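You operate a simulated robot arm through the tools that you are given. There is no shell and no other tool.

You are at the controls of a simulated two-armed robot. One attempt, no reset.

Task
Take the printer's stencil to the blue mat and wipe it clean.
Fine: undo both clamps and leave them free; use the green pad with cleaner and put it back; the other stencils stay in the rack, the latch as it is. Set down upright: green pad. What is to be rubbed or washed off counts as gone when no trace of it is left.

It is judged by the outcome, as a careful person would: the job done as asked, and still so three seconds after it is handed in. It fails if anything else is knocked over, pushed out of place, dropped, spilled or broken.

Robot
Two 7-joint arms with fingered hands on one trunk that stands fixed in place. Base frame: the origin is at the foot of the trunk, x ahead of it, y to its left, z up; the work surface is at about z = 0.824. Lengths are in m, angles in degrees, forces in N, time in s.
The left shoulder is at [0.03, 0.136, 1.155], the right one opposite. Each reaches about 1.253 m from its shoulder. Payload 5 kg a hand.
Tool frame (each hand has its own): the origin (TCP) lies between the finger pads and is the grasp point; the fingertips stand 0.042 m ahead of it; z points along the fingers, y is the line along which they close. The gripper opens to 0.208 m; its body begins 0.119 m behind the TCP. The gripper is a hand of 4 fingers: y runs from the thumb to the fingers, the wrist lies at [0, 0, -0.332] in the tool frame, and closing takes about 1.5 s.
Orientation is that of the tool frame in the base frame, as a unit quaternion [w, x, y, z]. With the fingers straight down and closing along the base's y, the tool's x points along the base's -x, its y along +y and its z along -z.

Tools
- The arms move only by the tool arm_command. It takes "left_deltas", "right_deltas" or both (then of equal length, played together; a hand with none holds still); each is a list that holds one entry, the list of rows, each a list of 7 numbers: the gripper command, from -1 (fully open) to 1 (shut), values between in proportion, then the shift along the base's x, y, z in m, then the turn, a rotation vector about the base's x, y, z in degrees. In form: [[[jaw, tx, ty, tz, ax, ay, az], ...]]. A call has 1 to 20 rows; each row shifts and turns the commanded pose from where the row before left it. A row lasts 0.2 s, in which the tool goes at most 0.05 m and 8.6 degrees; a call with a longer step from one row to the next is refused whole, and so is a gripper value outside its range. A pose out of reach is approached as far as the arm can. The call stops where the force on the tool passes 50 N (or 10 N more than at its start, if that is more) or the arm is blocked; 0.2 s more then pass. Each finger travels about 0.072 m/s and halts on what it meets, pressing with about 29 N; the grip force reading is that of the motor and also rises with nothing between the fingers. The clock runs only during rows and for 0.2 s after the last one: add rows that do not move to give the fingers time. The reply holds the time, the measured pose of the TCP, the force on the tool along the base axes, the opening and the grip force, in the units named above and with some noise, with the torque about the TCP (base axes, N m) and any sound that the robot's microphone picked up.
- Cameras (640 x 400 px; columns grow to the right, rows downward): "scene" is now at [0.05, -0.0235, 1.8893]; the picture's right is [-0.29, -0.96, 0.00], its down [-0.67, 0.20, -0.72] and it looks along [0.69, -0.20, -0.70] (base axes); focal length 310 px, centre (320, 200). "left" rides on the left gripper at [-0.101, 0, -0.145] in its tool frame; the picture's right is [-0.01, -1.00, 0.00], its down [0.82, 0.00, -0.57] and it looks along [0.57, 0.00, 0.82] (tool axes); focal length 261 px, centre (320, 200). "right" rides on the right gripper at [0.101, 0, -0.145] in its tool frame; the picture's right is [0.00, 1.00, 0.00], its down [-0.82, 0.00, -0.57] and it looks along [-0.57, 0.00, 0.82] (tool axes); focal length 261 px, centre (320, 200). There is no depth. A picture from a camera that has moved, and an enlarged one, comes with that camera's place and axes in the base frame and with its lens.
- grab_frame(camera): a new picture of that camera. The clock stands still meanwhile.
- raise_lower(by): moves the trunk up (or, below 0, down) by that many m; the arms and the scene camera ride with it, the base frame stays. It gives what a move gives, with no picture.
- grasp_type(shape, hand): the hand has 4 fingers and takes this shape, open, in about a second: jaw (thumb against the fingers, like two jaws); tri (thumb and two fingers); tip (a fingertip pinch); poke (one finger out to press); point (the index stretched); flat (the hand flat); cup (the hand cupped); fist (a fist). The gripper value then closes the fingers along that shape, each until it touches; the sizes above hold for jaw. It gives what a move gives, with no picture.
- head_to(pan, tilt): turns the head with the scene camera to pan (to the left, within 143 degrees either way) and tilt (down, from -29 to 69), counted from straight ahead of the robot. It gives what a move gives.
- enlarge(camera, box): a new picture of the part [left, top, right, bottom] of that camera's present view, enlarged. The clock stands still meanwhile.
- close_job(): hands the job in; it is judged then, once.

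Nothing tells you positions but the pictures and the camera data. Unless the task says otherwise, let go and move clear before handing in.

The tools are called after "Request:" as name(argument=value, ...) on one line, values as JSON. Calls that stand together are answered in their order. arm_command: Moves the arms, as the interface text tells. Its arguments: {"type":"object","properties":{"left_deltas":{"type":"array","items":{"type":"array","items":{"type":"array","items":{"type":"number"}}}},"right_deltas":{"type":"array","items":{"type":"array","items":{"type":"array","items":{"type":"number"}}}}},"required":[]} The other tools are called the same way: raise_lower (by) moves the trunk up or down; grasp_type (shape, hand) gives the hand a shape; head_to (pan, tilt) turns the head that bears the scene camera; grab_frame (camera) takes a picture; enlarge (camera, box) takes an enlarged picture of a part of a camera's view; close_job () hands the job in.

At the start:

```text
time: 0.0
left_tcp_pos: [0.5522, 0.3468, 1.2006]
left_orientation: [0.0, 0.0, 1.0, 0.0]
left_ft_force: [0.2, -0.3, -0.5]
left_wrist_torque: [0.02, -0.01, -0.03]
left_grip_width: 0.2079
left_grip_force: 0.0
left_shape: jaw
right_tcp_pos: [0.8032, -0.2134, 1.1991]
right_orientation: [0.0, 0.0, 1.0, 0.0]
right_ft_force: [1.2, 0.2, -0.1]
right_wrist_torque: [0.01, 0.0, -0.01]
right_grip_width: 0.208
right_grip_force: 0.0
right_shape: jaw
trunk travel left (down, up): [-0.175, 0.315]
head pan, tilt (commanded): [-16.6, 44.1]
```

scene: 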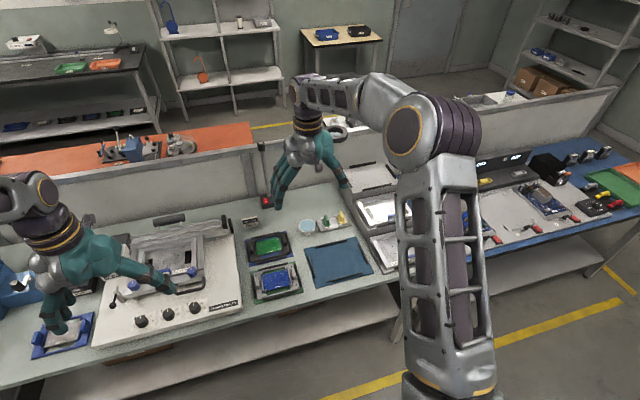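
right: 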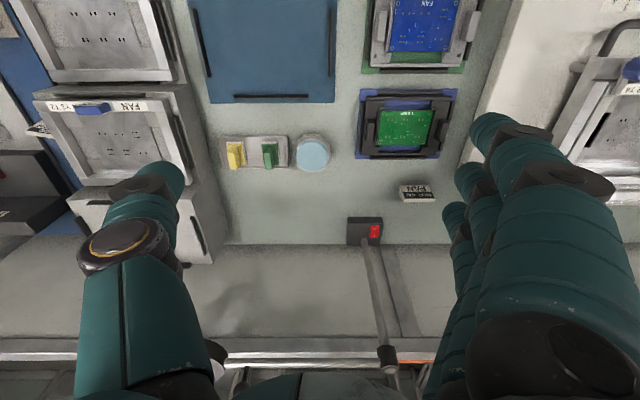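
left: 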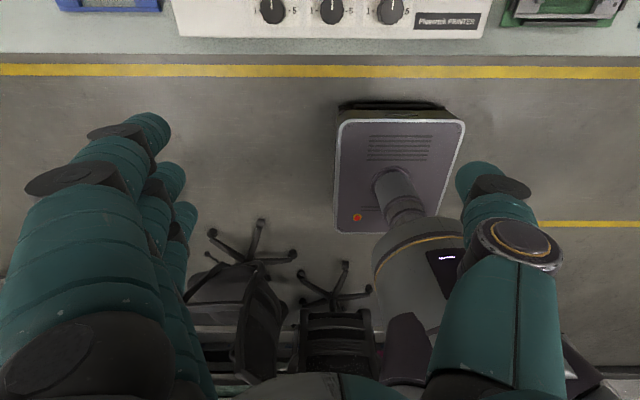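

I see a solder-paste printer on the left with its stencil clamped in it, two PCB trays, a blue mat, a stand with yellow and green pads and a round light-blue dish, and a stencil rack to the right. I will look closer before moving anything.

Request:
enlarge(camera="scene", box=[80, 190, 260, 340])

Request:
enlarge(camera="scene", box=[240, 180, 400, 300])

Request:
enlarge(camera="right", box=[200, 80, 460, 250])

Request:
enlarge(camera="scene", box=[0, 180, 160, 360])

```text
2.67 times, centred on (170, 265) of scene
camera zoom: at [0.05, -0.0235, 1.8893], right [-0.29, -0.96, 0.0], down [-0.67, 0.2, -0.72], along [0.69, -0.2, -0.7], focal length 828 px, centre (720, 27)
```

zoom: 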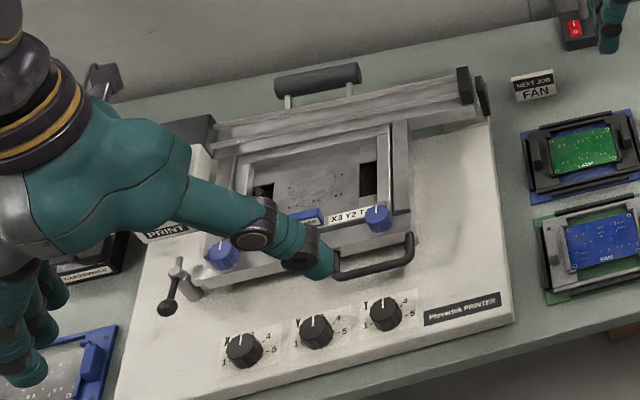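

```text
3.33 times, centred on (320, 240) of scene
camera zoom: at [0.05, -0.0235, 1.8893], right [-0.29, -0.96, 0.0], down [-0.67, 0.2, -0.72], along [0.69, -0.2, -0.7], focal length 1034 px, centre (320, 67)
```

zoom: 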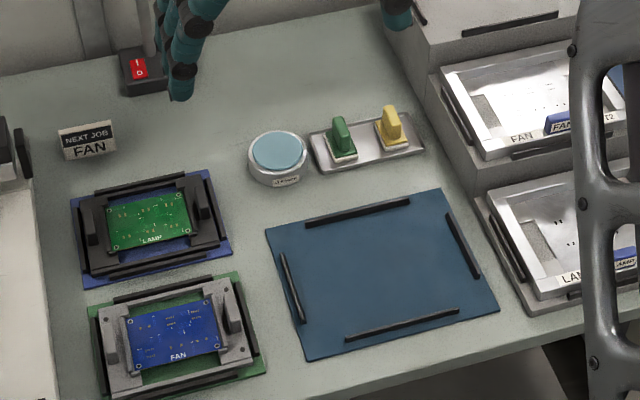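

```text
2.35 times, centred on (330, 165) of right
camera zoom: at [0.7029, -0.213, 1.3437], right [0.0, 1.0, 0.0], down [0.82, 0.0, 0.57], along [0.57, 0.0, -0.82], focal length 613 px, centre (296, 282)
```

zoom: 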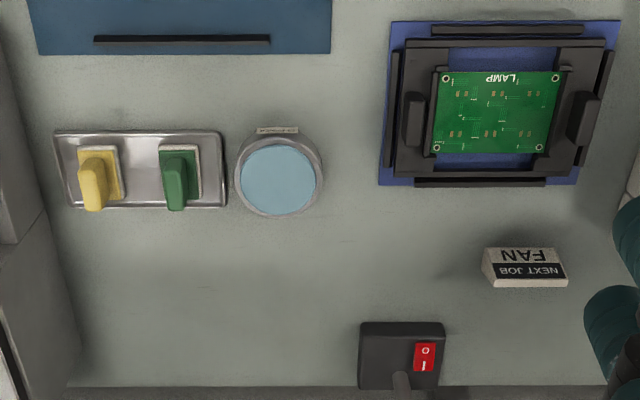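

```text
2.22 times, centred on (80, 270) of scene
camera zoom: at [0.05, -0.0235, 1.8893], right [-0.29, -0.96, 0.0], down [-0.67, 0.2, -0.72], along [0.69, -0.2, -0.7], focal length 690 px, centre (853, 44)
```

zoom: 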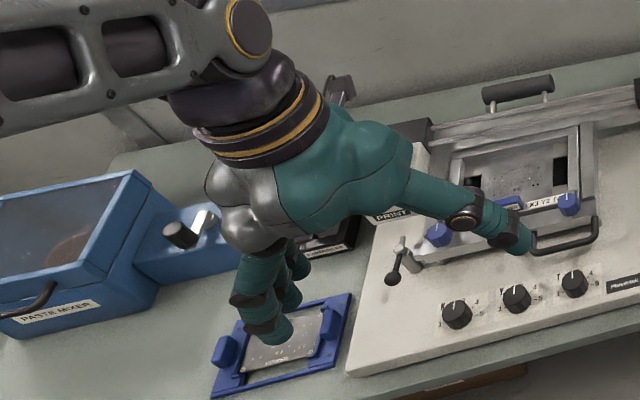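

The left arm hides part of the printer, so I move it out to the left and turn the head toward the printer for a better view.

Request:
arm_command(left_deltas=[[[-1, -0.02, 0.045, 0.01, 0, 0, 0], [-1, -0.02, 0.045, 0.01, 0, 0, 0], [-1, -0.02, 0.045, 0.01, 0, 0, 0], [-1, -0.02, 0.045, 0.01, 0, 0, 0], [-1, -0.02, 0.045, 0.01, 0, 0, 0], [-1, -0.02, 0.045, 0.01, 0, 0, 0], [-1, -0.02, 0.045, 0.01, 0, 0, 0]]])

Request:
head_to(pan=20, tilt=50)

Request:
grab_frame(camera="scene")

```text
refused: row 1 steps farther than a row can; nothing moved
```

```text
time: 1.0
left_tcp_pos: [0.5516, 0.347, 1.1998]
left_orientation: [0.0, -0.001, 1.0, 0.0]
left_ft_force: [0.0, -0.9, 0.0]
left_wrist_torque: [0.02, 0.01, -0.01]
left_grip_width: 0.2077
left_grip_force: 0.2
left_shape: jaw
right_tcp_pos: [0.8047, -0.2122, 1.1993]
right_orientation: [0.0, 0.0, 1.0, 0.001]
right_ft_force: [0.9, -0.2, 0.6]
right_wrist_torque: [0.01, -0.03, 0.0]
right_grip_width: 0.2076
right_grip_force: 0.1
right_shape: jaw
trunk travel left (down, up): [-0.175, 0.315]
head pan, tilt (commanded): [20.0, 50.0]
```

```text
taken
camera scene: at [0.0438, 0.0262, 1.881], right [0.34, -0.94, 0.0], down [-0.72, -0.26, -0.64], along [0.6, 0.22, -0.77], focal length 310 px, centre (320, 200)
```

scene: 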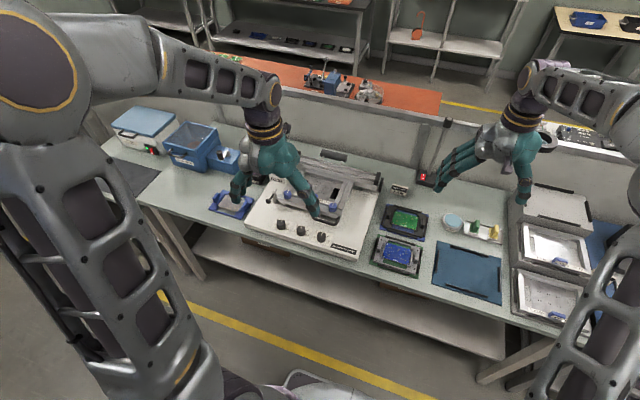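

The step was a hair over the limit, so nothing moved. I repeat the leftward retreat with shorter steps.

Request:
arm_command(left_deltas=[[[-1, -0.02, 0.04, 0.01, 0, 0, 0], [-1, -0.02, 0.04, 0.01, 0, 0, 0], [-1, -0.02, 0.04, 0.01, 0, 0, 0], [-1, -0.02, 0.04, 0.01, 0, 0, 0], [-1, -0.02, 0.04, 0.01, 0, 0, 0], [-1, -0.02, 0.04, 0.01, 0, 0, 0], [-1, -0.02, 0.04, 0.01, 0, 0, 0], [-1, 0, 0.04, 0.01, 0, 0, 0]]])

Request:
grab_frame(camera="scene")

Request:
enlarge(camera="scene", box=[230, 140, 390, 260])

```text
time: 2.8
left_tcp_pos: [0.4115, 0.6683, 1.2804]
left_orientation: [-0.001, 0.001, 1.0, -0.001]
left_ft_force: [1.4, 1.1, -0.3]
left_wrist_torque: [-0.04, 0.12, -0.01]
left_grip_width: 0.2081
left_grip_force: 0.1
left_shape: jaw
right_tcp_pos: [0.8059, -0.2098, 1.1989]
right_orientation: [0.0, -0.001, 1.0, 0.001]
right_ft_force: [-0.1, 1.5, 0.0]
right_wrist_torque: [-0.14, 0.07, -0.01]
right_grip_width: 0.2076
right_grip_force: 0.1
right_shape: jaw
trunk travel left (down, up): [-0.175, 0.315]
head pan, tilt (commanded): [20.0, 50.0]
```

```text
taken
camera scene: at [0.0451, 0.028, 1.8809], right [0.34, -0.94, 0.0], down [-0.72, -0.26, -0.64], along [0.6, 0.22, -0.77], focal length 310 px, centre (320, 200)
```

scene: 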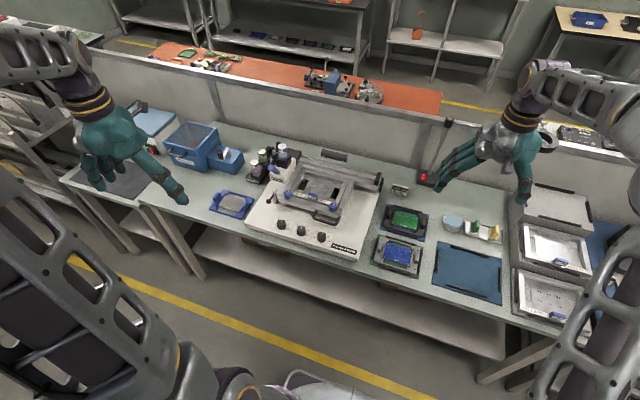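

```text
3.33 times, centred on (310, 200) of scene
camera zoom: at [0.0451, 0.028, 1.8809], right [0.34, -0.94, 0.0], down [-0.72, -0.26, -0.64], along [0.6, 0.22, -0.77], focal length 1034 px, centre (353, 200)
```

zoom: 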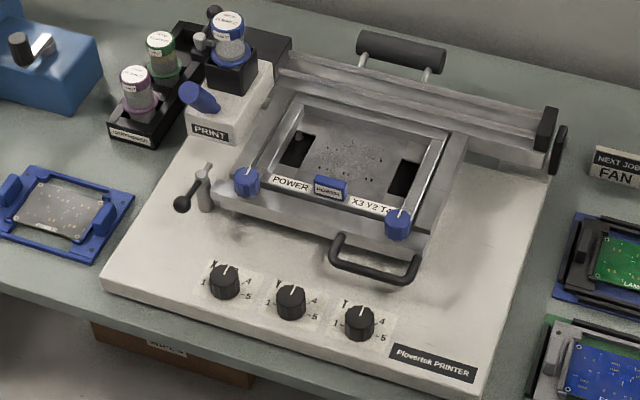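

Request:
enlarge(camera="scene", box=[280, 165, 350, 225])

Request:
enlarge(camera="scene", box=[420, 180, 600, 320])

Request:
enlarge(camera="scene", box=[265, 150, 345, 210])

```text
6.67 times, centred on (315, 195) of scene
camera zoom: at [0.0451, 0.028, 1.8809], right [0.34, -0.94, 0.0], down [-0.72, -0.26, -0.64], along [0.6, 0.22, -0.77], focal length 2069 px, centre (353, 233)
```

zoom: 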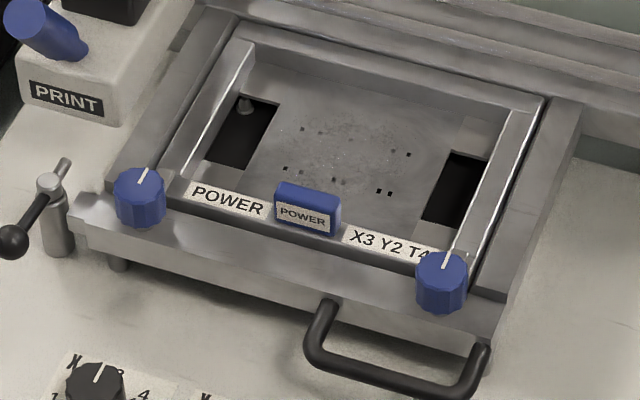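

```text
2.86 times, centred on (510, 250) of scene
camera zoom: at [0.0451, 0.028, 1.8809], right [0.34, -0.94, 0.0], down [-0.72, -0.26, -0.64], along [0.6, 0.22, -0.77], focal length 887 px, centre (-223, 57)
```

zoom: 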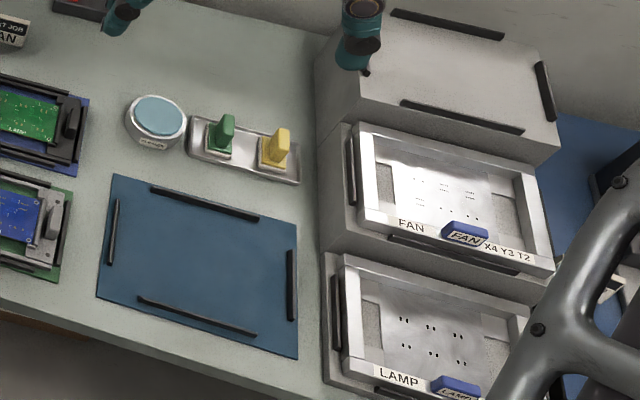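

```text
6.67 times, centred on (305, 180) of scene
camera zoom: at [0.0451, 0.028, 1.8809], right [0.34, -0.94, 0.0], down [-0.72, -0.26, -0.64], along [0.6, 0.22, -0.77], focal length 2069 px, centre (420, 333)
```

zoom: 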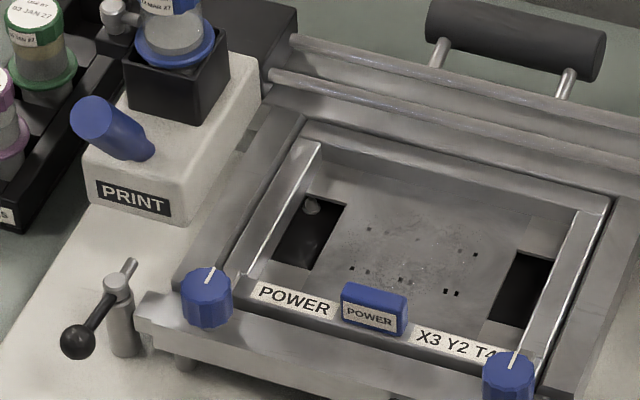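

The printer's POWER stencil sits at roughly (0.83, 0.33) with a blue knob clamp at each front corner and a blue tab in the middle; the mat is at about x 0.65–0.84, y −0.43 to −0.18. I bring the right hand's camera over the printer for a second view.

Request:
arm_command(right_deltas=[[[-1, -0.021, 0.042, 0.004, 0, 0, 0], [-1, -0.021, 0.042, 0.004, 0, 0, 0], [-1, -0.021, 0.042, 0.004, 0, 0, 0], [-1, -0.021, 0.042, 0.004, 0, 0, 0], [-1, -0.021, 0.042, 0.004, 0, 0, 0], [-1, -0.021, 0.042, 0.004, 0, 0, 0], [-1, -0.021, 0.042, 0.004, 0, 0, 0], [-1, -0.021, 0.042, 0.004, 0, 0, 0], [-1, -0.021, 0.042, 0.004, 0, 0, 0], [-1, -0.021, 0.042, 0.004, 0, 0, 0], [-1, -0.021, 0.042, 0.004, 0, 0, 0], [-1, -0.021, 0.042, 0.004, 0, 0, 0]]])

Request:
grab_frame(camera="right")

Request:
grab_frame(camera="scene")

```text
time: 5.4
left_tcp_pos: [0.4111, 0.6692, 1.2794]
left_orientation: [0.001, 0.0, 1.0, -0.001]
left_ft_force: [-0.6, 0.5, -0.9]
left_wrist_torque: [-0.16, -0.14, 0.01]
left_grip_width: 0.2079
left_grip_force: 0.1
left_shape: jaw
right_tcp_pos: [0.5505, 0.293, 1.2492]
right_orientation: [0.0, 0.0, 1.0, -0.001]
right_ft_force: [0.0, 0.7, 0.0]
right_wrist_torque: [-0.05, -0.01, -0.03]
right_grip_width: 0.208
right_grip_force: 0.2
right_shape: jaw
trunk travel left (down, up): [-0.175, 0.315]
head pan, tilt (commanded): [20.0, 50.0]
```

```text
taken
camera right: at [0.4492, 0.2925, 1.3924], right [0.01, 1.0, 0.0], down [0.82, 0.0, 0.57], along [0.57, 0.0, -0.82], focal length 261 px, centre (320, 200)
```

right: 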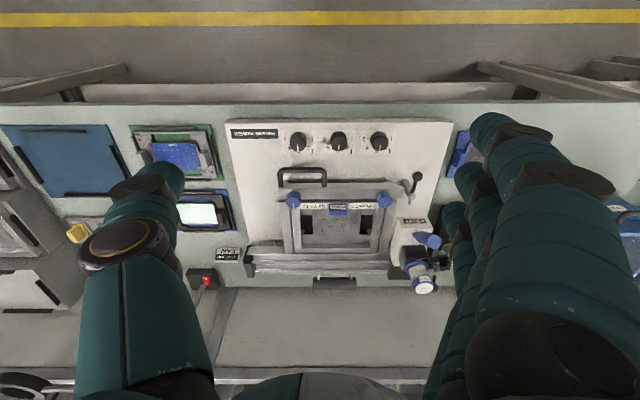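

```text
taken
camera scene: at [0.0426, 0.0289, 1.881], right [0.34, -0.94, 0.0], down [-0.72, -0.26, -0.64], along [0.6, 0.22, -0.77], focal length 310 px, centre (320, 200)
```

scene: 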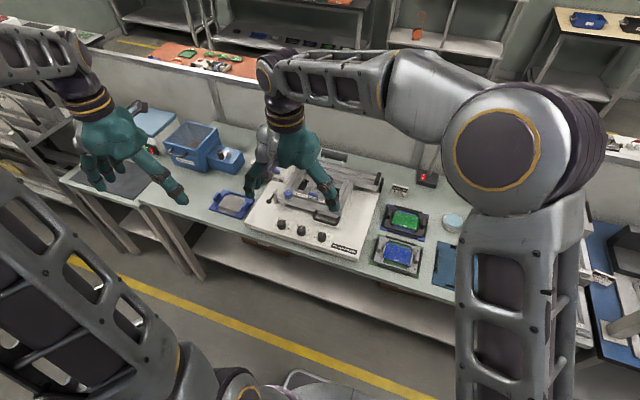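

Request:
enlarge(camera="right", box=[260, 160, 420, 270])

Request:
enlarge(camera="right", box=[280, 180, 400, 255])

```text
3.64 times, centred on (340, 215) of right
camera zoom: at [0.4492, 0.2925, 1.3924], right [0.01, 1.0, 0.0], down [0.82, 0.0, 0.57], along [0.57, 0.0, -0.82], focal length 948 px, centre (247, 146)
```

zoom: 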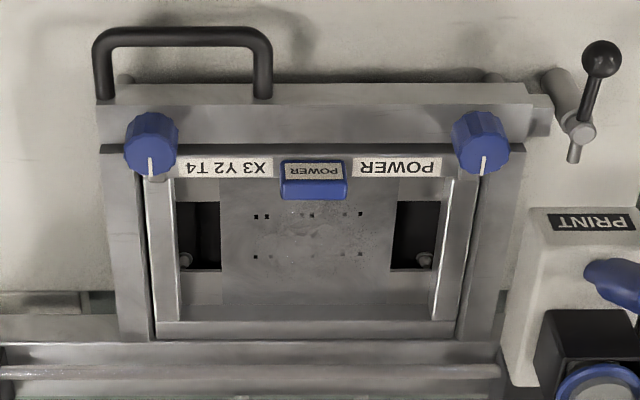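

```text
5.33 times, centred on (340, 218) of right
camera zoom: at [0.4492, 0.2925, 1.3924], right [0.01, 1.0, 0.0], down [0.82, 0.0, 0.57], along [0.57, 0.0, -0.82], focal length 1390 px, centre (213, 107)
```

zoom: 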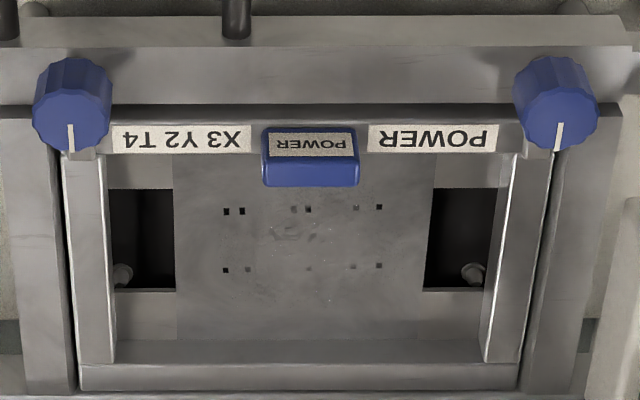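

Request:
arm_command(right_deltas=[[[-1, 0.01, 0.008, -0.03, 0, 0, 0], [-1, 0.01, 0.008, -0.03, 0, 0, 0], [-1, 0.01, 0.008, -0.03, 0, 0, 0], [-1, 0.01, 0.008, -0.03, 0, 0, 0], [-1, 0.01, 0.008, -0.03, 0, 0, 0]]])

Request:
grab_frame(camera="right")

Request:
enlarge(camera="right", box=[240, 130, 420, 240])

```text
time: 6.6
left_tcp_pos: [0.4129, 0.6684, 1.2813]
left_orientation: [0.0, 0.0, 1.0, 0.0]
left_ft_force: [0.5, 0.7, -1.5]
left_wrist_torque: [-0.02, 0.08, -0.03]
left_grip_width: 0.2078
left_grip_force: 0.1
left_shape: jaw
right_tcp_pos: [0.605, 0.3305, 1.097]
right_orientation: [0.0, 0.0, 1.0, 0.0]
right_ft_force: [1.6, 0.1, 0.8]
right_wrist_torque: [-0.05, 0.12, -0.02]
right_grip_width: 0.2079
right_grip_force: 0.2
right_shape: jaw
trunk travel left (down, up): [-0.175, 0.315]
head pan, tilt (commanded): [20.0, 50.0]
```

```text
taken
camera right: at [0.5033, 0.3308, 1.2408], right [0.0, 1.0, 0.0], down [0.82, 0.0, 0.57], along [0.57, 0.0, -0.82], focal length 261 px, centre (320, 200)
```

right: 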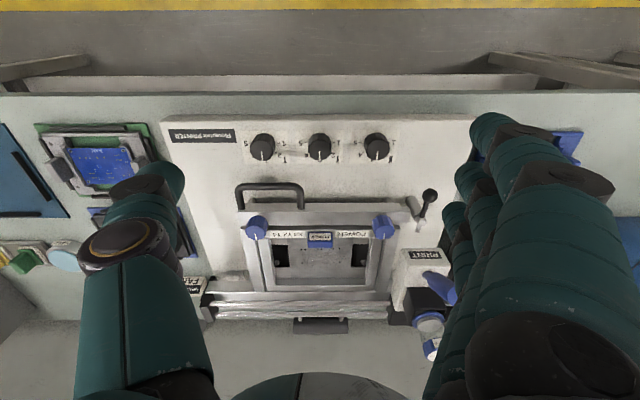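

```text
3.56 times, centred on (330, 185) of right
camera zoom: at [0.5033, 0.3308, 1.2408], right [0.0, 1.0, 0.0], down [0.82, 0.0, 0.57], along [0.57, 0.0, -0.82], focal length 927 px, centre (284, 253)
```

zoom: 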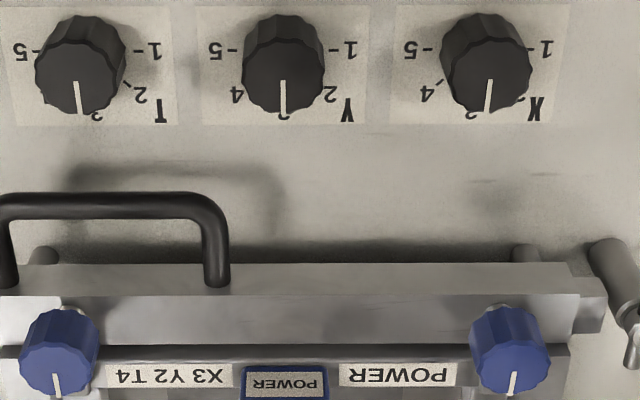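

Request:
enlarge(camera="right", box=[360, 200, 410, 235])

Request:
enlarge(camera="right", box=[235, 200, 285, 235])

Request:
enlarge(camera="right", box=[230, 190, 410, 300])

```text
11.43 times, centred on (385, 218) of right
camera zoom: at [0.5033, 0.3308, 1.2408], right [0.0, 1.0, 0.0], down [0.82, 0.0, 0.57], along [0.57, 0.0, -0.82], focal length 2979 px, centre (-423, 0)
```

zoom: 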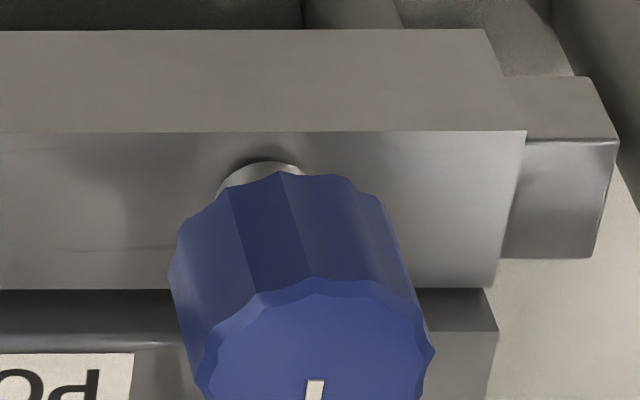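

```text
11.43 times, centred on (260, 218) of right
camera zoom: at [0.5033, 0.3308, 1.2408], right [0.0, 1.0, 0.0], down [0.82, 0.0, 0.57], along [0.57, 0.0, -0.82], focal length 2979 px, centre (1006, 0)
```

zoom: 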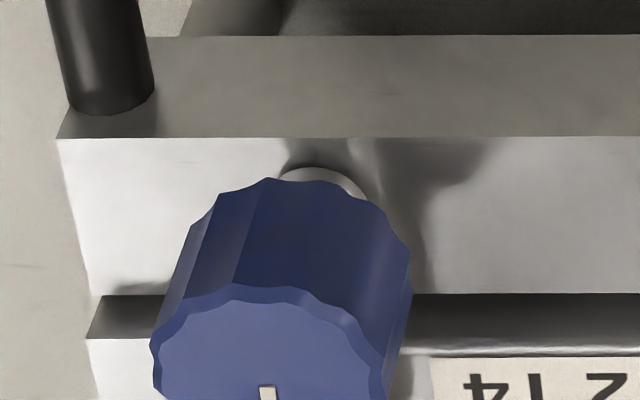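

```text
3.56 times, centred on (320, 245) of right
camera zoom: at [0.5033, 0.3308, 1.2408], right [0.0, 1.0, 0.0], down [0.82, 0.0, 0.57], along [0.57, 0.0, -0.82], focal length 927 px, centre (320, 40)
```

zoom: 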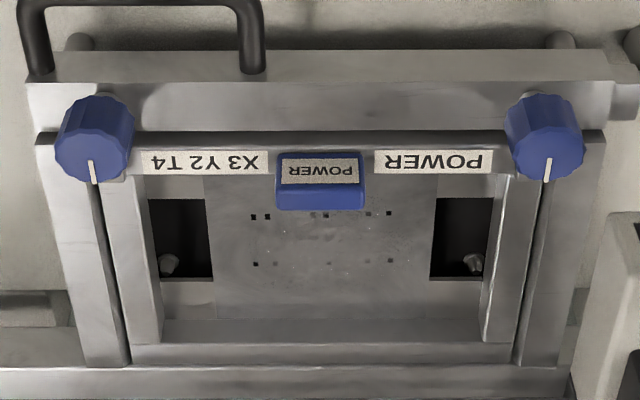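

The knob tops are at about (0.770, 0.427, 0.946) and (0.771, 0.234, 0.947), each with its white mark pointing inward over the stencil's corner. Before touching anything I try the "tri" hand shape in free air to see its geometry.

Request:
grasp_type(shape="tri", hand="left")

Request:
grab_frame(camera="left")

Request:
enlarge(camera="scene", box=[40, 60, 200, 220])

Request:
arm_command(left_deltas=[[[0.5, 0, 0, 0, 0, 0, 0], [0.5, 0, 0, 0, 0, 0, 0], [0.5, 0, 0, 0, 0, 0, 0], [0.5, 0, 0, 0, 0, 0, 0], [0.5, 0, 0, 0, 0, 0, 0], [0.5, 0, 0, 0, 0, 0, 0], [0.5, 0, 0, 0, 0, 0, 0]]])

Request:
grab_frame(camera="left")

Request:
enlarge(camera="scene", box=[40, 60, 200, 220])

```text
time: 7.5
left_tcp_pos: [0.4129, 0.6681, 1.2796]
left_orientation: [0.001, 0.0, 1.0, 0.0]
left_ft_force: [-0.3, 0.0, -0.4]
left_wrist_torque: [-0.05, 0.0, 0.01]
left_grip_width: 0.2078
left_grip_force: 0.2
left_shape: tri
right_tcp_pos: [0.6039, 0.3305, 1.0971]
right_orientation: [0.0, 0.0, 1.0, 0.0]
right_ft_force: [-0.5, 0.6, 0.0]
right_wrist_torque: [0.02, 0.02, 0.01]
right_grip_width: 0.2077
right_grip_force: 0.1
right_shape: jaw
trunk travel left (down, up): [-0.175, 0.315]
head pan, tilt (commanded): [20.0, 50.0]
```

```text
taken
camera left: at [0.5126, 0.6689, 1.4264], right [0.01, -1.0, 0.0], down [-0.82, 0.0, 0.57], along [-0.57, 0.0, -0.82], focal length 261 px, centre (320, 200)
```

left: 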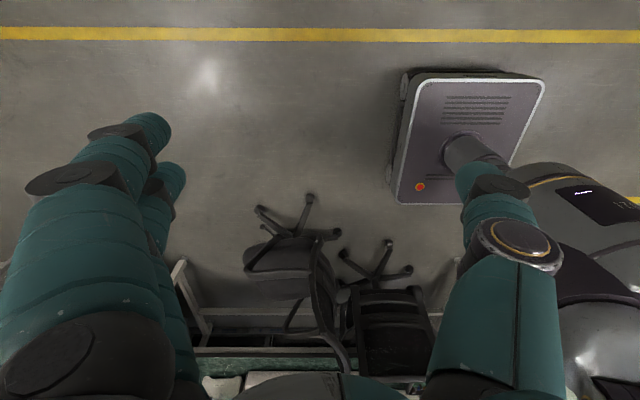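

```text
2.50 times, centred on (120, 140) of scene
camera zoom: at [0.0439, 0.0269, 1.881], right [0.34, -0.94, 0.0], down [-0.72, -0.26, -0.64], along [0.6, 0.22, -0.77], focal length 776 px, centre (820, 350)
```

zoom: 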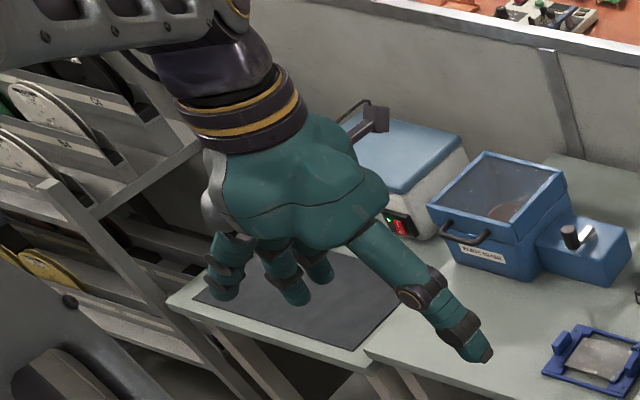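

```text
time: 9.1
left_tcp_pos: [0.412, 0.668, 1.2804]
left_orientation: [0.0, 0.0, 1.0, 0.0]
left_ft_force: [-0.1, -0.3, -1.3]
left_wrist_torque: [0.0, 0.01, -0.02]
left_grip_width: 0.0526
left_grip_force: 0.0
left_shape: tri
right_tcp_pos: [0.6025, 0.3308, 1.0972]
right_orientation: [-0.001, 0.0, 1.0, 0.0]
right_ft_force: [-0.5, -0.3, 0.0]
right_wrist_torque: [-0.01, 0.0, 0.01]
right_grip_width: 0.2079
right_grip_force: 0.1
right_shape: jaw
trunk travel left (down, up): [-0.175, 0.315]
head pan, tilt (commanded): [20.0, 50.0]
```

```text
taken
camera left: at [0.5124, 0.6687, 1.4266], right [0.01, -1.0, 0.0], down [-0.82, 0.0, 0.57], along [-0.57, 0.0, -0.82], focal length 261 px, centre (320, 200)
```

left: 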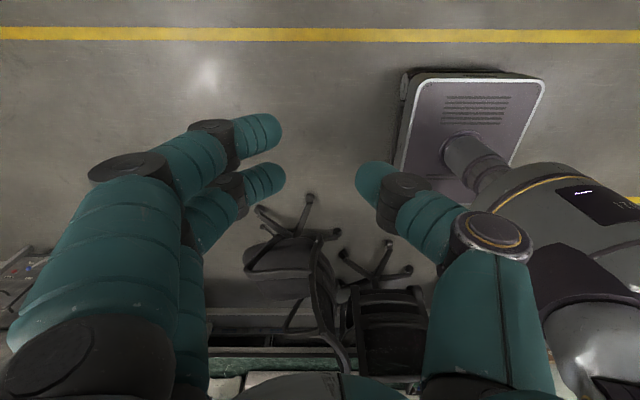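

```text
2.50 times, centred on (120, 140) of scene
camera zoom: at [0.0436, 0.0266, 1.881], right [0.34, -0.94, 0.0], down [-0.72, -0.26, -0.64], along [0.6, 0.22, -0.77], focal length 776 px, centre (820, 350)
```

zoom: 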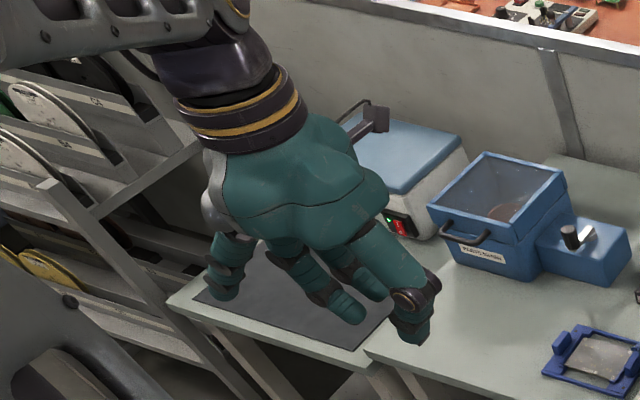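

Request:
grasp_type(shape="tip", hand="left")

Request:
grab_frame(camera="left")

Request:
arm_command(left_deltas=[[[0.6, 0, 0, 0, 0, 0, 0], [0.6, 0, 0, 0, 0, 0, 0], [0.6, 0, 0, 0, 0, 0, 0], [0.6, 0, 0, 0, 0, 0, 0], [0.6, 0, 0, 0, 0, 0, 0], [0.6, 0, 0, 0, 0, 0, 0], [0.6, 0, 0, 0, 0, 0, 0]]])

Request:
grab_frame(camera="left")

Request:
enlarge(camera="scene", box=[40, 60, 200, 220])

Request:
grasp_type(shape="jaw", hand="left")

Request:
arm_command(left_deltas=[[[0.6, 0, 0, 0, 0, 0, 0], [0.6, 0, 0, 0, 0, 0, 0], [0.6, 0, 0, 0, 0, 0, 0], [0.6, 0, 0, 0, 0, 0, 0], [0.6, 0, 0, 0, 0, 0, 0], [0.6, 0, 0, 0, 0, 0, 0], [0.6, 0, 0, 0, 0, 0, 0]]])

Request:
grab_frame(camera="left")

Request:
enlarge(camera="scene", box=[40, 60, 200, 220])

```text
time: 10.0
left_tcp_pos: [0.4114, 0.6669, 1.2809]
left_orientation: [0.001, -0.001, 1.0, 0.0]
left_ft_force: [-1.1, 0.2, 0.0]
left_wrist_torque: [0.0, -0.01, 0.01]
left_grip_width: 0.2079
left_grip_force: 0.1
left_shape: tip
right_tcp_pos: [0.6037, 0.3314, 1.0971]
right_orientation: [-0.001, 0.0, 1.0, 0.0]
right_ft_force: [0.5, -0.4, 0.2]
right_wrist_torque: [-0.02, -0.02, 0.0]
right_grip_width: 0.2079
right_grip_force: 0.1
right_shape: jaw
trunk travel left (down, up): [-0.175, 0.315]
head pan, tilt (commanded): [20.0, 50.0]
```

```text
taken
camera left: at [0.5124, 0.6687, 1.4266], right [0.01, -1.0, 0.0], down [-0.82, 0.0, 0.57], along [-0.57, 0.0, -0.82], focal length 261 px, centre (320, 200)
```

left: 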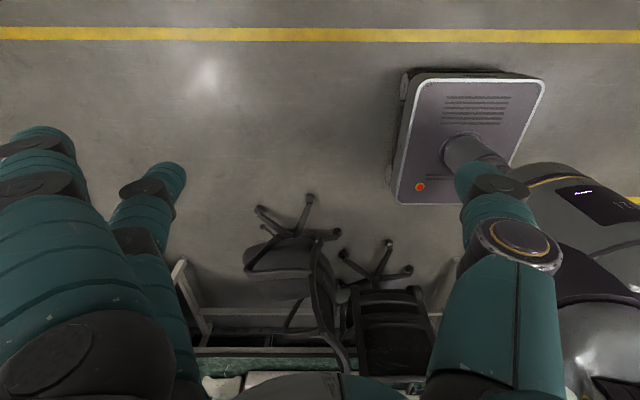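

```text
time: 11.6
left_tcp_pos: [0.4117, 0.6679, 1.282]
left_orientation: [0.0, 0.001, 1.0, 0.0]
left_ft_force: [0.3, -0.4, -0.2]
left_wrist_torque: [0.0, -0.01, 0.02]
left_grip_width: 0.0422
left_grip_force: 0.1
left_shape: tip
right_tcp_pos: [0.6031, 0.3311, 1.0979]
right_orientation: [0.0, 0.0, 1.0, 0.001]
right_ft_force: [-0.1, 1.0, -0.4]
right_wrist_torque: [0.0, 0.02, 0.04]
right_grip_width: 0.208
right_grip_force: 0.1
right_shape: jaw
trunk travel left (down, up): [-0.175, 0.315]
head pan, tilt (commanded): [20.0, 50.0]
```

```text
taken
camera left: at [0.5124, 0.6687, 1.4266], right [0.01, -1.0, 0.0], down [-0.82, 0.0, 0.57], along [-0.57, 0.0, -0.82], focal length 261 px, centre (320, 200)
```

left: 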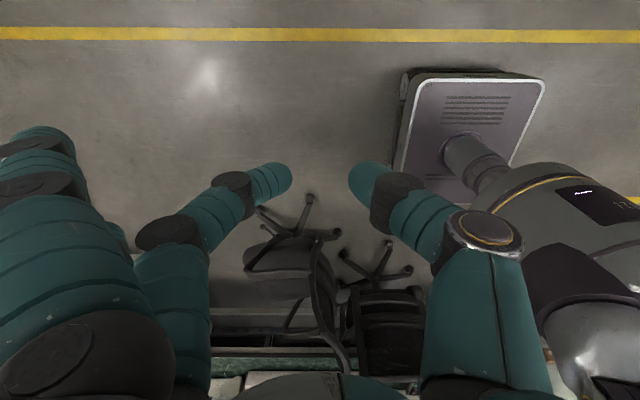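

```text
2.50 times, centred on (120, 140) of scene
camera zoom: at [0.0436, 0.0266, 1.881], right [0.34, -0.94, 0.0], down [-0.72, -0.26, -0.64], along [0.6, 0.22, -0.77], focal length 776 px, centre (820, 350)
```

zoom: 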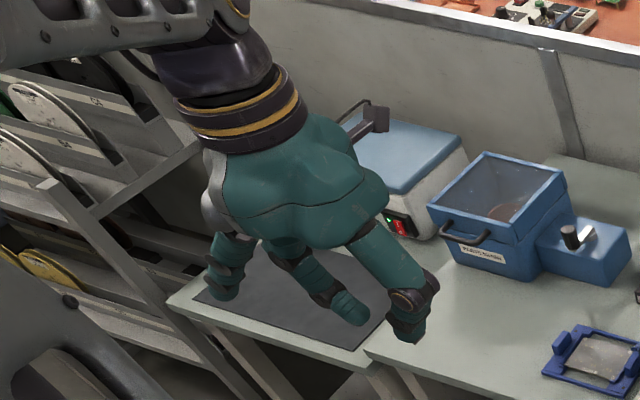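

```text
time: 12.5
left_tcp_pos: [0.4129, 0.6681, 1.2804]
left_orientation: [0.0, 0.0, 1.0, 0.0]
left_ft_force: [0.7, 0.7, -0.8]
left_wrist_torque: [0.0, -0.02, -0.02]
left_grip_width: 0.2079
left_grip_force: 0.1
left_shape: jaw
right_tcp_pos: [0.6037, 0.3311, 1.0968]
right_orientation: [0.0, 0.0, 1.0, 0.0]
right_ft_force: [0.6, 0.9, 0.1]
right_wrist_torque: [-0.02, 0.01, 0.01]
right_grip_width: 0.208
right_grip_force: 0.0
right_shape: jaw
trunk travel left (down, up): [-0.175, 0.315]
head pan, tilt (commanded): [20.0, 50.0]
```

```text
time: 14.1
left_tcp_pos: [0.4128, 0.6678, 1.2808]
left_orientation: [0.0, 0.001, 1.0, -0.001]
left_ft_force: [-0.2, 0.6, 0.1]
left_wrist_torque: [-0.02, 0.02, -0.05]
left_grip_width: 0.0423
left_grip_force: 0.0
left_shape: jaw
right_tcp_pos: [0.6032, 0.3301, 1.0976]
right_orientation: [0.0, 0.0, 1.0, 0.0]
right_ft_force: [0.5, 0.7, 0.1]
right_wrist_torque: [0.0, 0.0, 0.01]
right_grip_width: 0.2078
right_grip_force: 0.1
right_shape: jaw
trunk travel left (down, up): [-0.175, 0.315]
head pan, tilt (commanded): [20.0, 50.0]
```

```text
taken
camera left: at [0.5124, 0.6687, 1.4266], right [0.01, -1.0, 0.0], down [-0.82, 0.0, 0.57], along [-0.57, 0.0, -0.82], focal length 261 px, centre (320, 200)
```

left: 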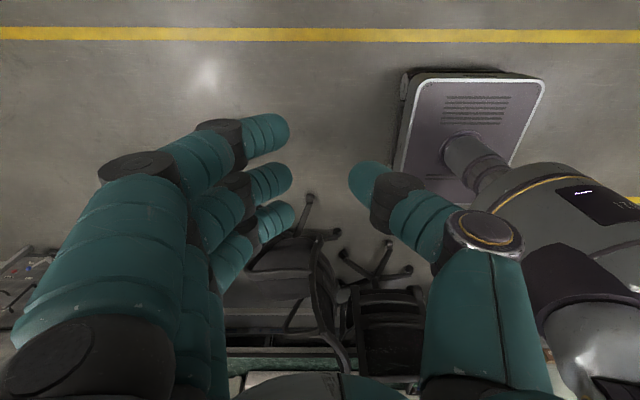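

```text
2.50 times, centred on (120, 140) of scene
camera zoom: at [0.0436, 0.0266, 1.881], right [0.34, -0.94, 0.0], down [-0.72, -0.26, -0.64], along [0.6, 0.22, -0.77], focal length 776 px, centre (820, 350)
```

zoom: 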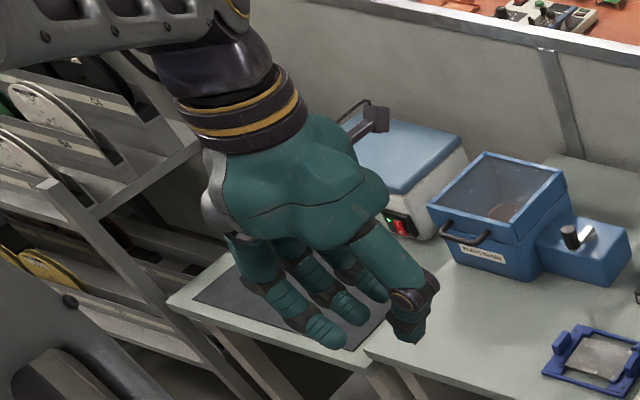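

The "tip" and "jaw" shapes both pinch thumb against middle finger on the tool axis, with tips 0.042 ahead of the TCP. I now take the right hand, half closed, to above the right-hand knob clamp.

Request:
arm_command(right_deltas=[[[0.3, 0.0336, -0.0193, -0.007, 0, 0, 0], [0.3, 0.0336, -0.0193, -0.007, 0, 0, 0], [0.3, 0.0336, -0.0193, -0.007, 0, 0, 0], [0.3, 0.0336, -0.0193, -0.007, 0, 0, 0], [0.3, 0.0336, -0.0193, -0.007, 0, 0, 0], [0.3, 0, 0, 0, 0, 0, 0], [0.3, 0, 0, 0, 0, 0, 0], [0.3, 0, 0, 0, 0, 0, 0]]])

Request:
grab_frame(camera="right")

Request:
enlarge(camera="scene", box=[250, 130, 390, 230])

```text
time: 15.9
left_tcp_pos: [0.4113, 0.6687, 1.2795]
left_orientation: [0.0, -0.001, 1.0, -0.001]
left_ft_force: [-0.2, -0.4, 0.4]
left_wrist_torque: [-0.03, 0.03, 0.01]
left_grip_width: 0.0422
left_grip_force: 0.0
left_shape: jaw
right_tcp_pos: [0.7703, 0.2343, 1.0611]
right_orientation: [-0.001, 0.0, 1.0, 0.0]
right_ft_force: [0.0, -0.5, -0.1]
right_wrist_torque: [-0.01, -0.04, -0.02]
right_grip_width: 0.0735
right_grip_force: 0.0
right_shape: jaw
trunk travel left (down, up): [-0.175, 0.315]
head pan, tilt (commanded): [20.0, 50.0]
```

```text
taken
camera right: at [0.6685, 0.2342, 1.2056], right [0.0, 1.0, 0.0], down [0.82, 0.0, 0.57], along [0.57, 0.0, -0.82], focal length 261 px, centre (320, 200)
```

right: 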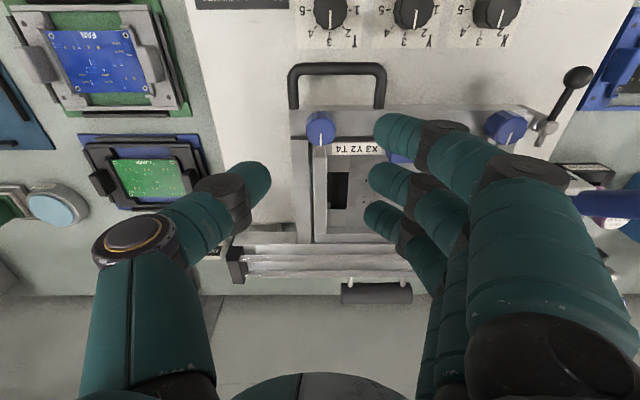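

```text
4.00 times, centred on (320, 180) of scene
camera zoom: at [0.0434, 0.0267, 1.881], right [0.34, -0.94, 0.0], down [-0.72, -0.26, -0.64], along [0.6, 0.22, -0.77], focal length 1241 px, centre (320, 280)
```

zoom: 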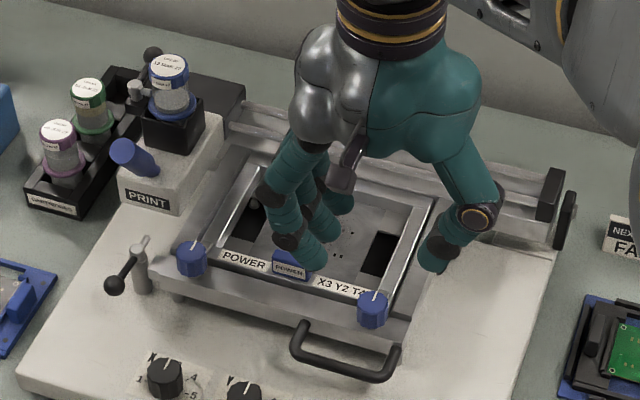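

Request:
enlarge(camera="right", box=[270, 90, 430, 190])

Request:
enlarge(camera="scene", box=[290, 165, 360, 225])

```text
4.00 times, centred on (350, 140) of right
camera zoom: at [0.6685, 0.2342, 1.2056], right [0.0, 1.0, 0.0], down [0.82, 0.0, 0.57], along [0.57, 0.0, -0.82], focal length 1043 px, centre (200, 440)
```

zoom: 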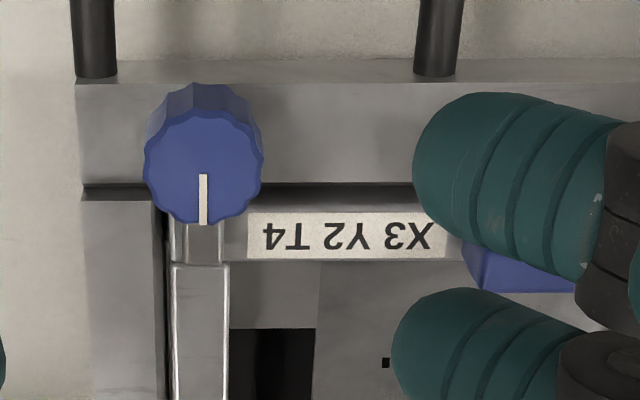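

```text
6.67 times, centred on (325, 195) of scene
camera zoom: at [0.0434, 0.0267, 1.881], right [0.34, -0.94, 0.0], down [-0.72, -0.26, -0.64], along [0.6, 0.22, -0.77], focal length 2069 px, centre (287, 233)
```

zoom: 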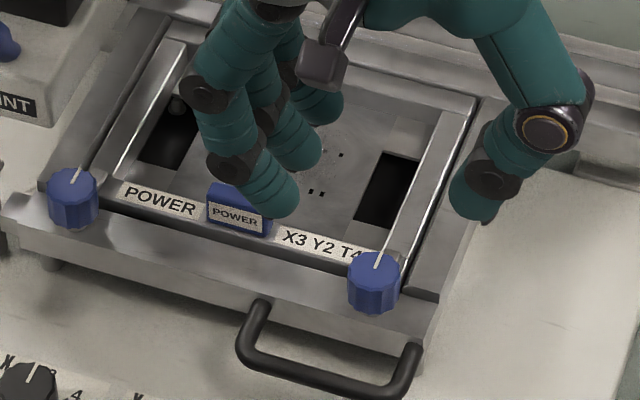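

The knob is about 30 mm across, centred near (0.764, 0.235), with a small metal clamp finger under it lying over the stencil's corner. I narrow the grip and come down over it in two stages.

Request:
arm_command(right_deltas=[[[0.5, -0.006, 0.0005, 0, 0, 0, 0], [0.5, 0, 0, -0.015, 0, 0, 0], [0.5, 0, 0, -0.02, 0, 0, 0], [0.5, 0, 0, -0.02, 0, 0, 0], [0.5, 0, 0, 0, 0, 0, 0]]])

Request:
grab_frame(camera="right")

Request:
enlarge(camera="right", box=[260, 80, 420, 200])

Request:
enlarge(camera="scene", box=[290, 165, 360, 225])

```text
time: 17.1
left_tcp_pos: [0.4114, 0.667, 1.2809]
left_orientation: [0.0, 0.0, 1.0, 0.0]
left_ft_force: [0.3, -0.7, 1.6]
left_wrist_torque: [0.01, -0.04, 0.03]
left_grip_width: 0.042
left_grip_force: 0.2
left_shape: jaw
right_tcp_pos: [0.7639, 0.2344, 1.0075]
right_orientation: [0.0, 0.0, 1.0, 0.0]
right_ft_force: [0.2, -0.4, -0.6]
right_wrist_torque: [0.02, -0.04, 0.02]
right_grip_width: 0.0526
right_grip_force: 0.0
right_shape: jaw
trunk travel left (down, up): [-0.175, 0.315]
head pan, tilt (commanded): [20.0, 50.0]
```

```text
taken
camera right: at [0.662, 0.2339, 1.1526], right [0.0, 1.0, 0.0], down [0.82, 0.0, 0.57], along [0.57, 0.0, -0.82], focal length 261 px, centre (320, 200)
```

right: 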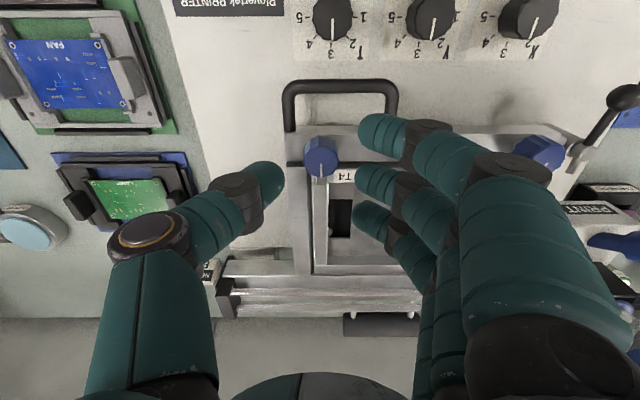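

```text
3.33 times, centred on (340, 140) of right
camera zoom: at [0.662, 0.2339, 1.1526], right [0.0, 1.0, 0.0], down [0.82, 0.0, 0.57], along [0.57, 0.0, -0.82], focal length 869 px, centre (253, 400)
```

zoom: 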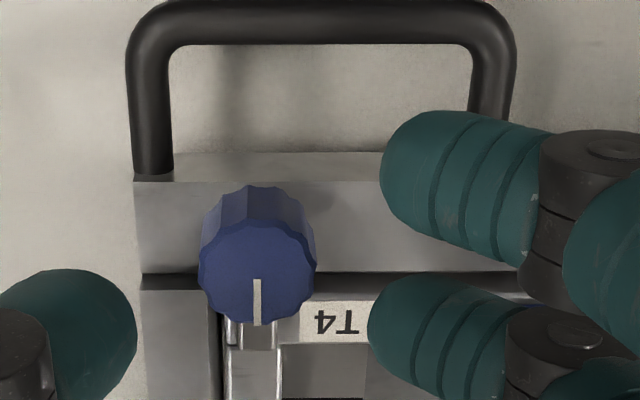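

```text
6.67 times, centred on (325, 195) of scene
camera zoom: at [0.0433, 0.0264, 1.8811], right [0.34, -0.94, 0.0], down [-0.72, -0.26, -0.64], along [0.6, 0.22, -0.77], focal length 2069 px, centre (287, 233)
```

zoom: 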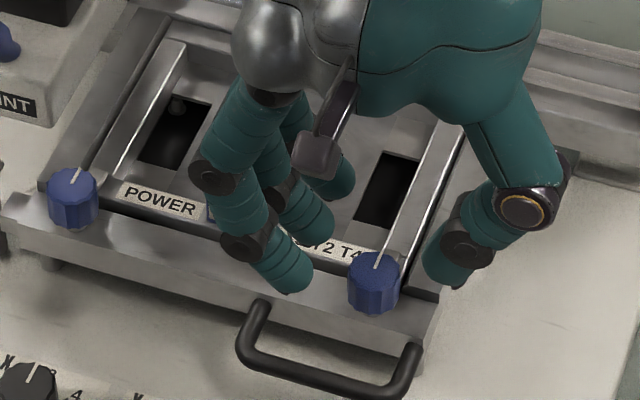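

Request:
arm_command(right_deltas=[[[0.5, 0, 0.0003, -0.012, 0, 0, 0], [0.5, 0, 0, -0.012, 0, 0, 0], [0.5, 0, 0, -0.01, 0, 0, 0], [0.5, 0, 0, 0, 0, 0, 0]]])

Request:
enlarge(camera="right", box=[240, 80, 420, 220])

Request:
enlarge(camera="scene", box=[290, 165, 360, 225])

```text
time: 18.1
left_tcp_pos: [0.4118, 0.6679, 1.2807]
left_orientation: [0.0, 0.001, 1.0, -0.001]
left_ft_force: [0.2, -0.2, 0.0]
left_wrist_torque: [0.02, -0.05, 0.02]
left_grip_width: 0.0422
left_grip_force: 0.1
left_shape: jaw
right_tcp_pos: [0.7636, 0.2347, 0.9737]
right_orientation: [0.0, -0.001, 1.0, -0.001]
right_ft_force: [-0.4, 0.6, 0.9]
right_wrist_torque: [-0.02, -0.01, -0.04]
right_grip_width: 0.0525
right_grip_force: 0.1
right_shape: jaw
trunk travel left (down, up): [-0.175, 0.315]
head pan, tilt (commanded): [20.0, 50.0]
```

```text
2.86 times, centred on (330, 150) of right
camera zoom: at [0.6627, 0.234, 1.1177], right [0.0, 1.0, 0.0], down [0.82, 0.0, 0.57], along [0.57, 0.0, -0.82], focal length 745 px, centre (291, 343)
```

zoom: 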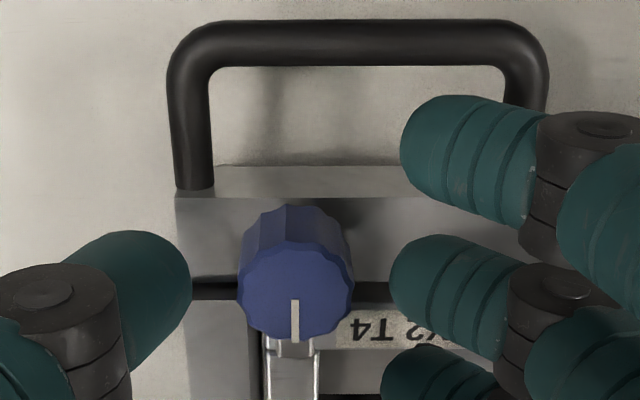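

```text
6.67 times, centred on (325, 195) of scene
camera zoom: at [0.0433, 0.0264, 1.8811], right [0.34, -0.94, 0.0], down [-0.72, -0.26, -0.64], along [0.6, 0.22, -0.77], focal length 2069 px, centre (287, 233)
```

zoom: 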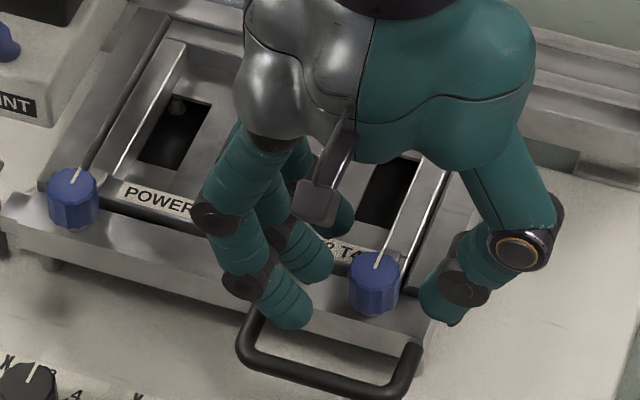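

The thumb and middle finger flank the knob. I close on it.

Request:
arm_command(right_deltas=[[[0.9, 0, 0, 0, 0, 0, 0], [0.9, 0, 0, 0, 0, 0, 0], [0.9, 0, 0, 0, 0, 0, 0], [0.9, 0, 0, 0, 0, 0, 0], [0.9, 0, 0, 0, 0, 0, 0]]])

Request:
enlarge(camera="right", box=[240, 80, 420, 220])

Request:
enlarge(camera="scene", box=[290, 165, 360, 225])

```text
time: 19.3
left_tcp_pos: [0.4104, 0.6674, 1.2808]
left_orientation: [0.0, 0.0, 1.0, 0.0]
left_ft_force: [0.2, 0.0, 0.2]
left_wrist_torque: [-0.02, 0.01, 0.04]
left_grip_width: 0.0421
left_grip_force: 0.1
left_shape: jaw
right_tcp_pos: [0.7649, 0.2337, 0.9735]
right_orientation: [0.0, 0.0, 1.0, 0.0]
right_ft_force: [-0.2, -3.7, -2.7]
right_wrist_torque: [0.19, -0.13, 0.03]
right_grip_width: 0.0108
right_grip_force: 28.8
right_shape: jaw
trunk travel left (down, up): [-0.175, 0.315]
head pan, tilt (commanded): [20.0, 50.0]
```

```text
2.86 times, centred on (330, 150) of right
camera zoom: at [0.663, 0.2333, 1.1172], right [0.0, 1.0, 0.0], down [0.82, 0.0, 0.57], along [0.57, 0.0, -0.82], focal length 745 px, centre (291, 343)
```

zoom: 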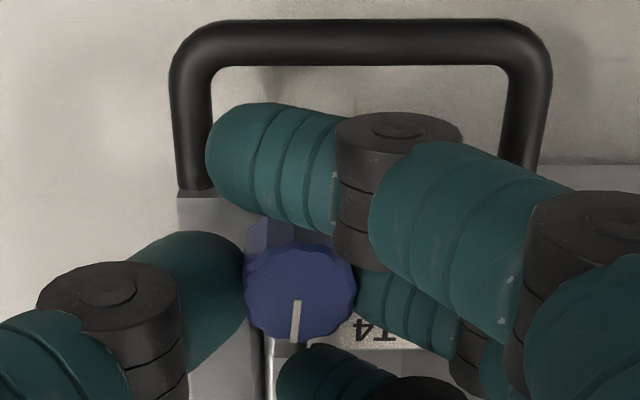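

```text
6.67 times, centred on (325, 195) of scene
camera zoom: at [0.0438, 0.0262, 1.881], right [0.34, -0.94, 0.0], down [-0.72, -0.26, -0.64], along [0.6, 0.22, -0.77], focal length 2069 px, centre (287, 233)
```

zoom: 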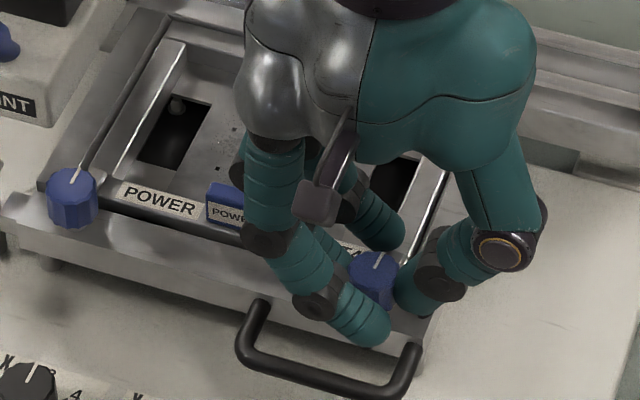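

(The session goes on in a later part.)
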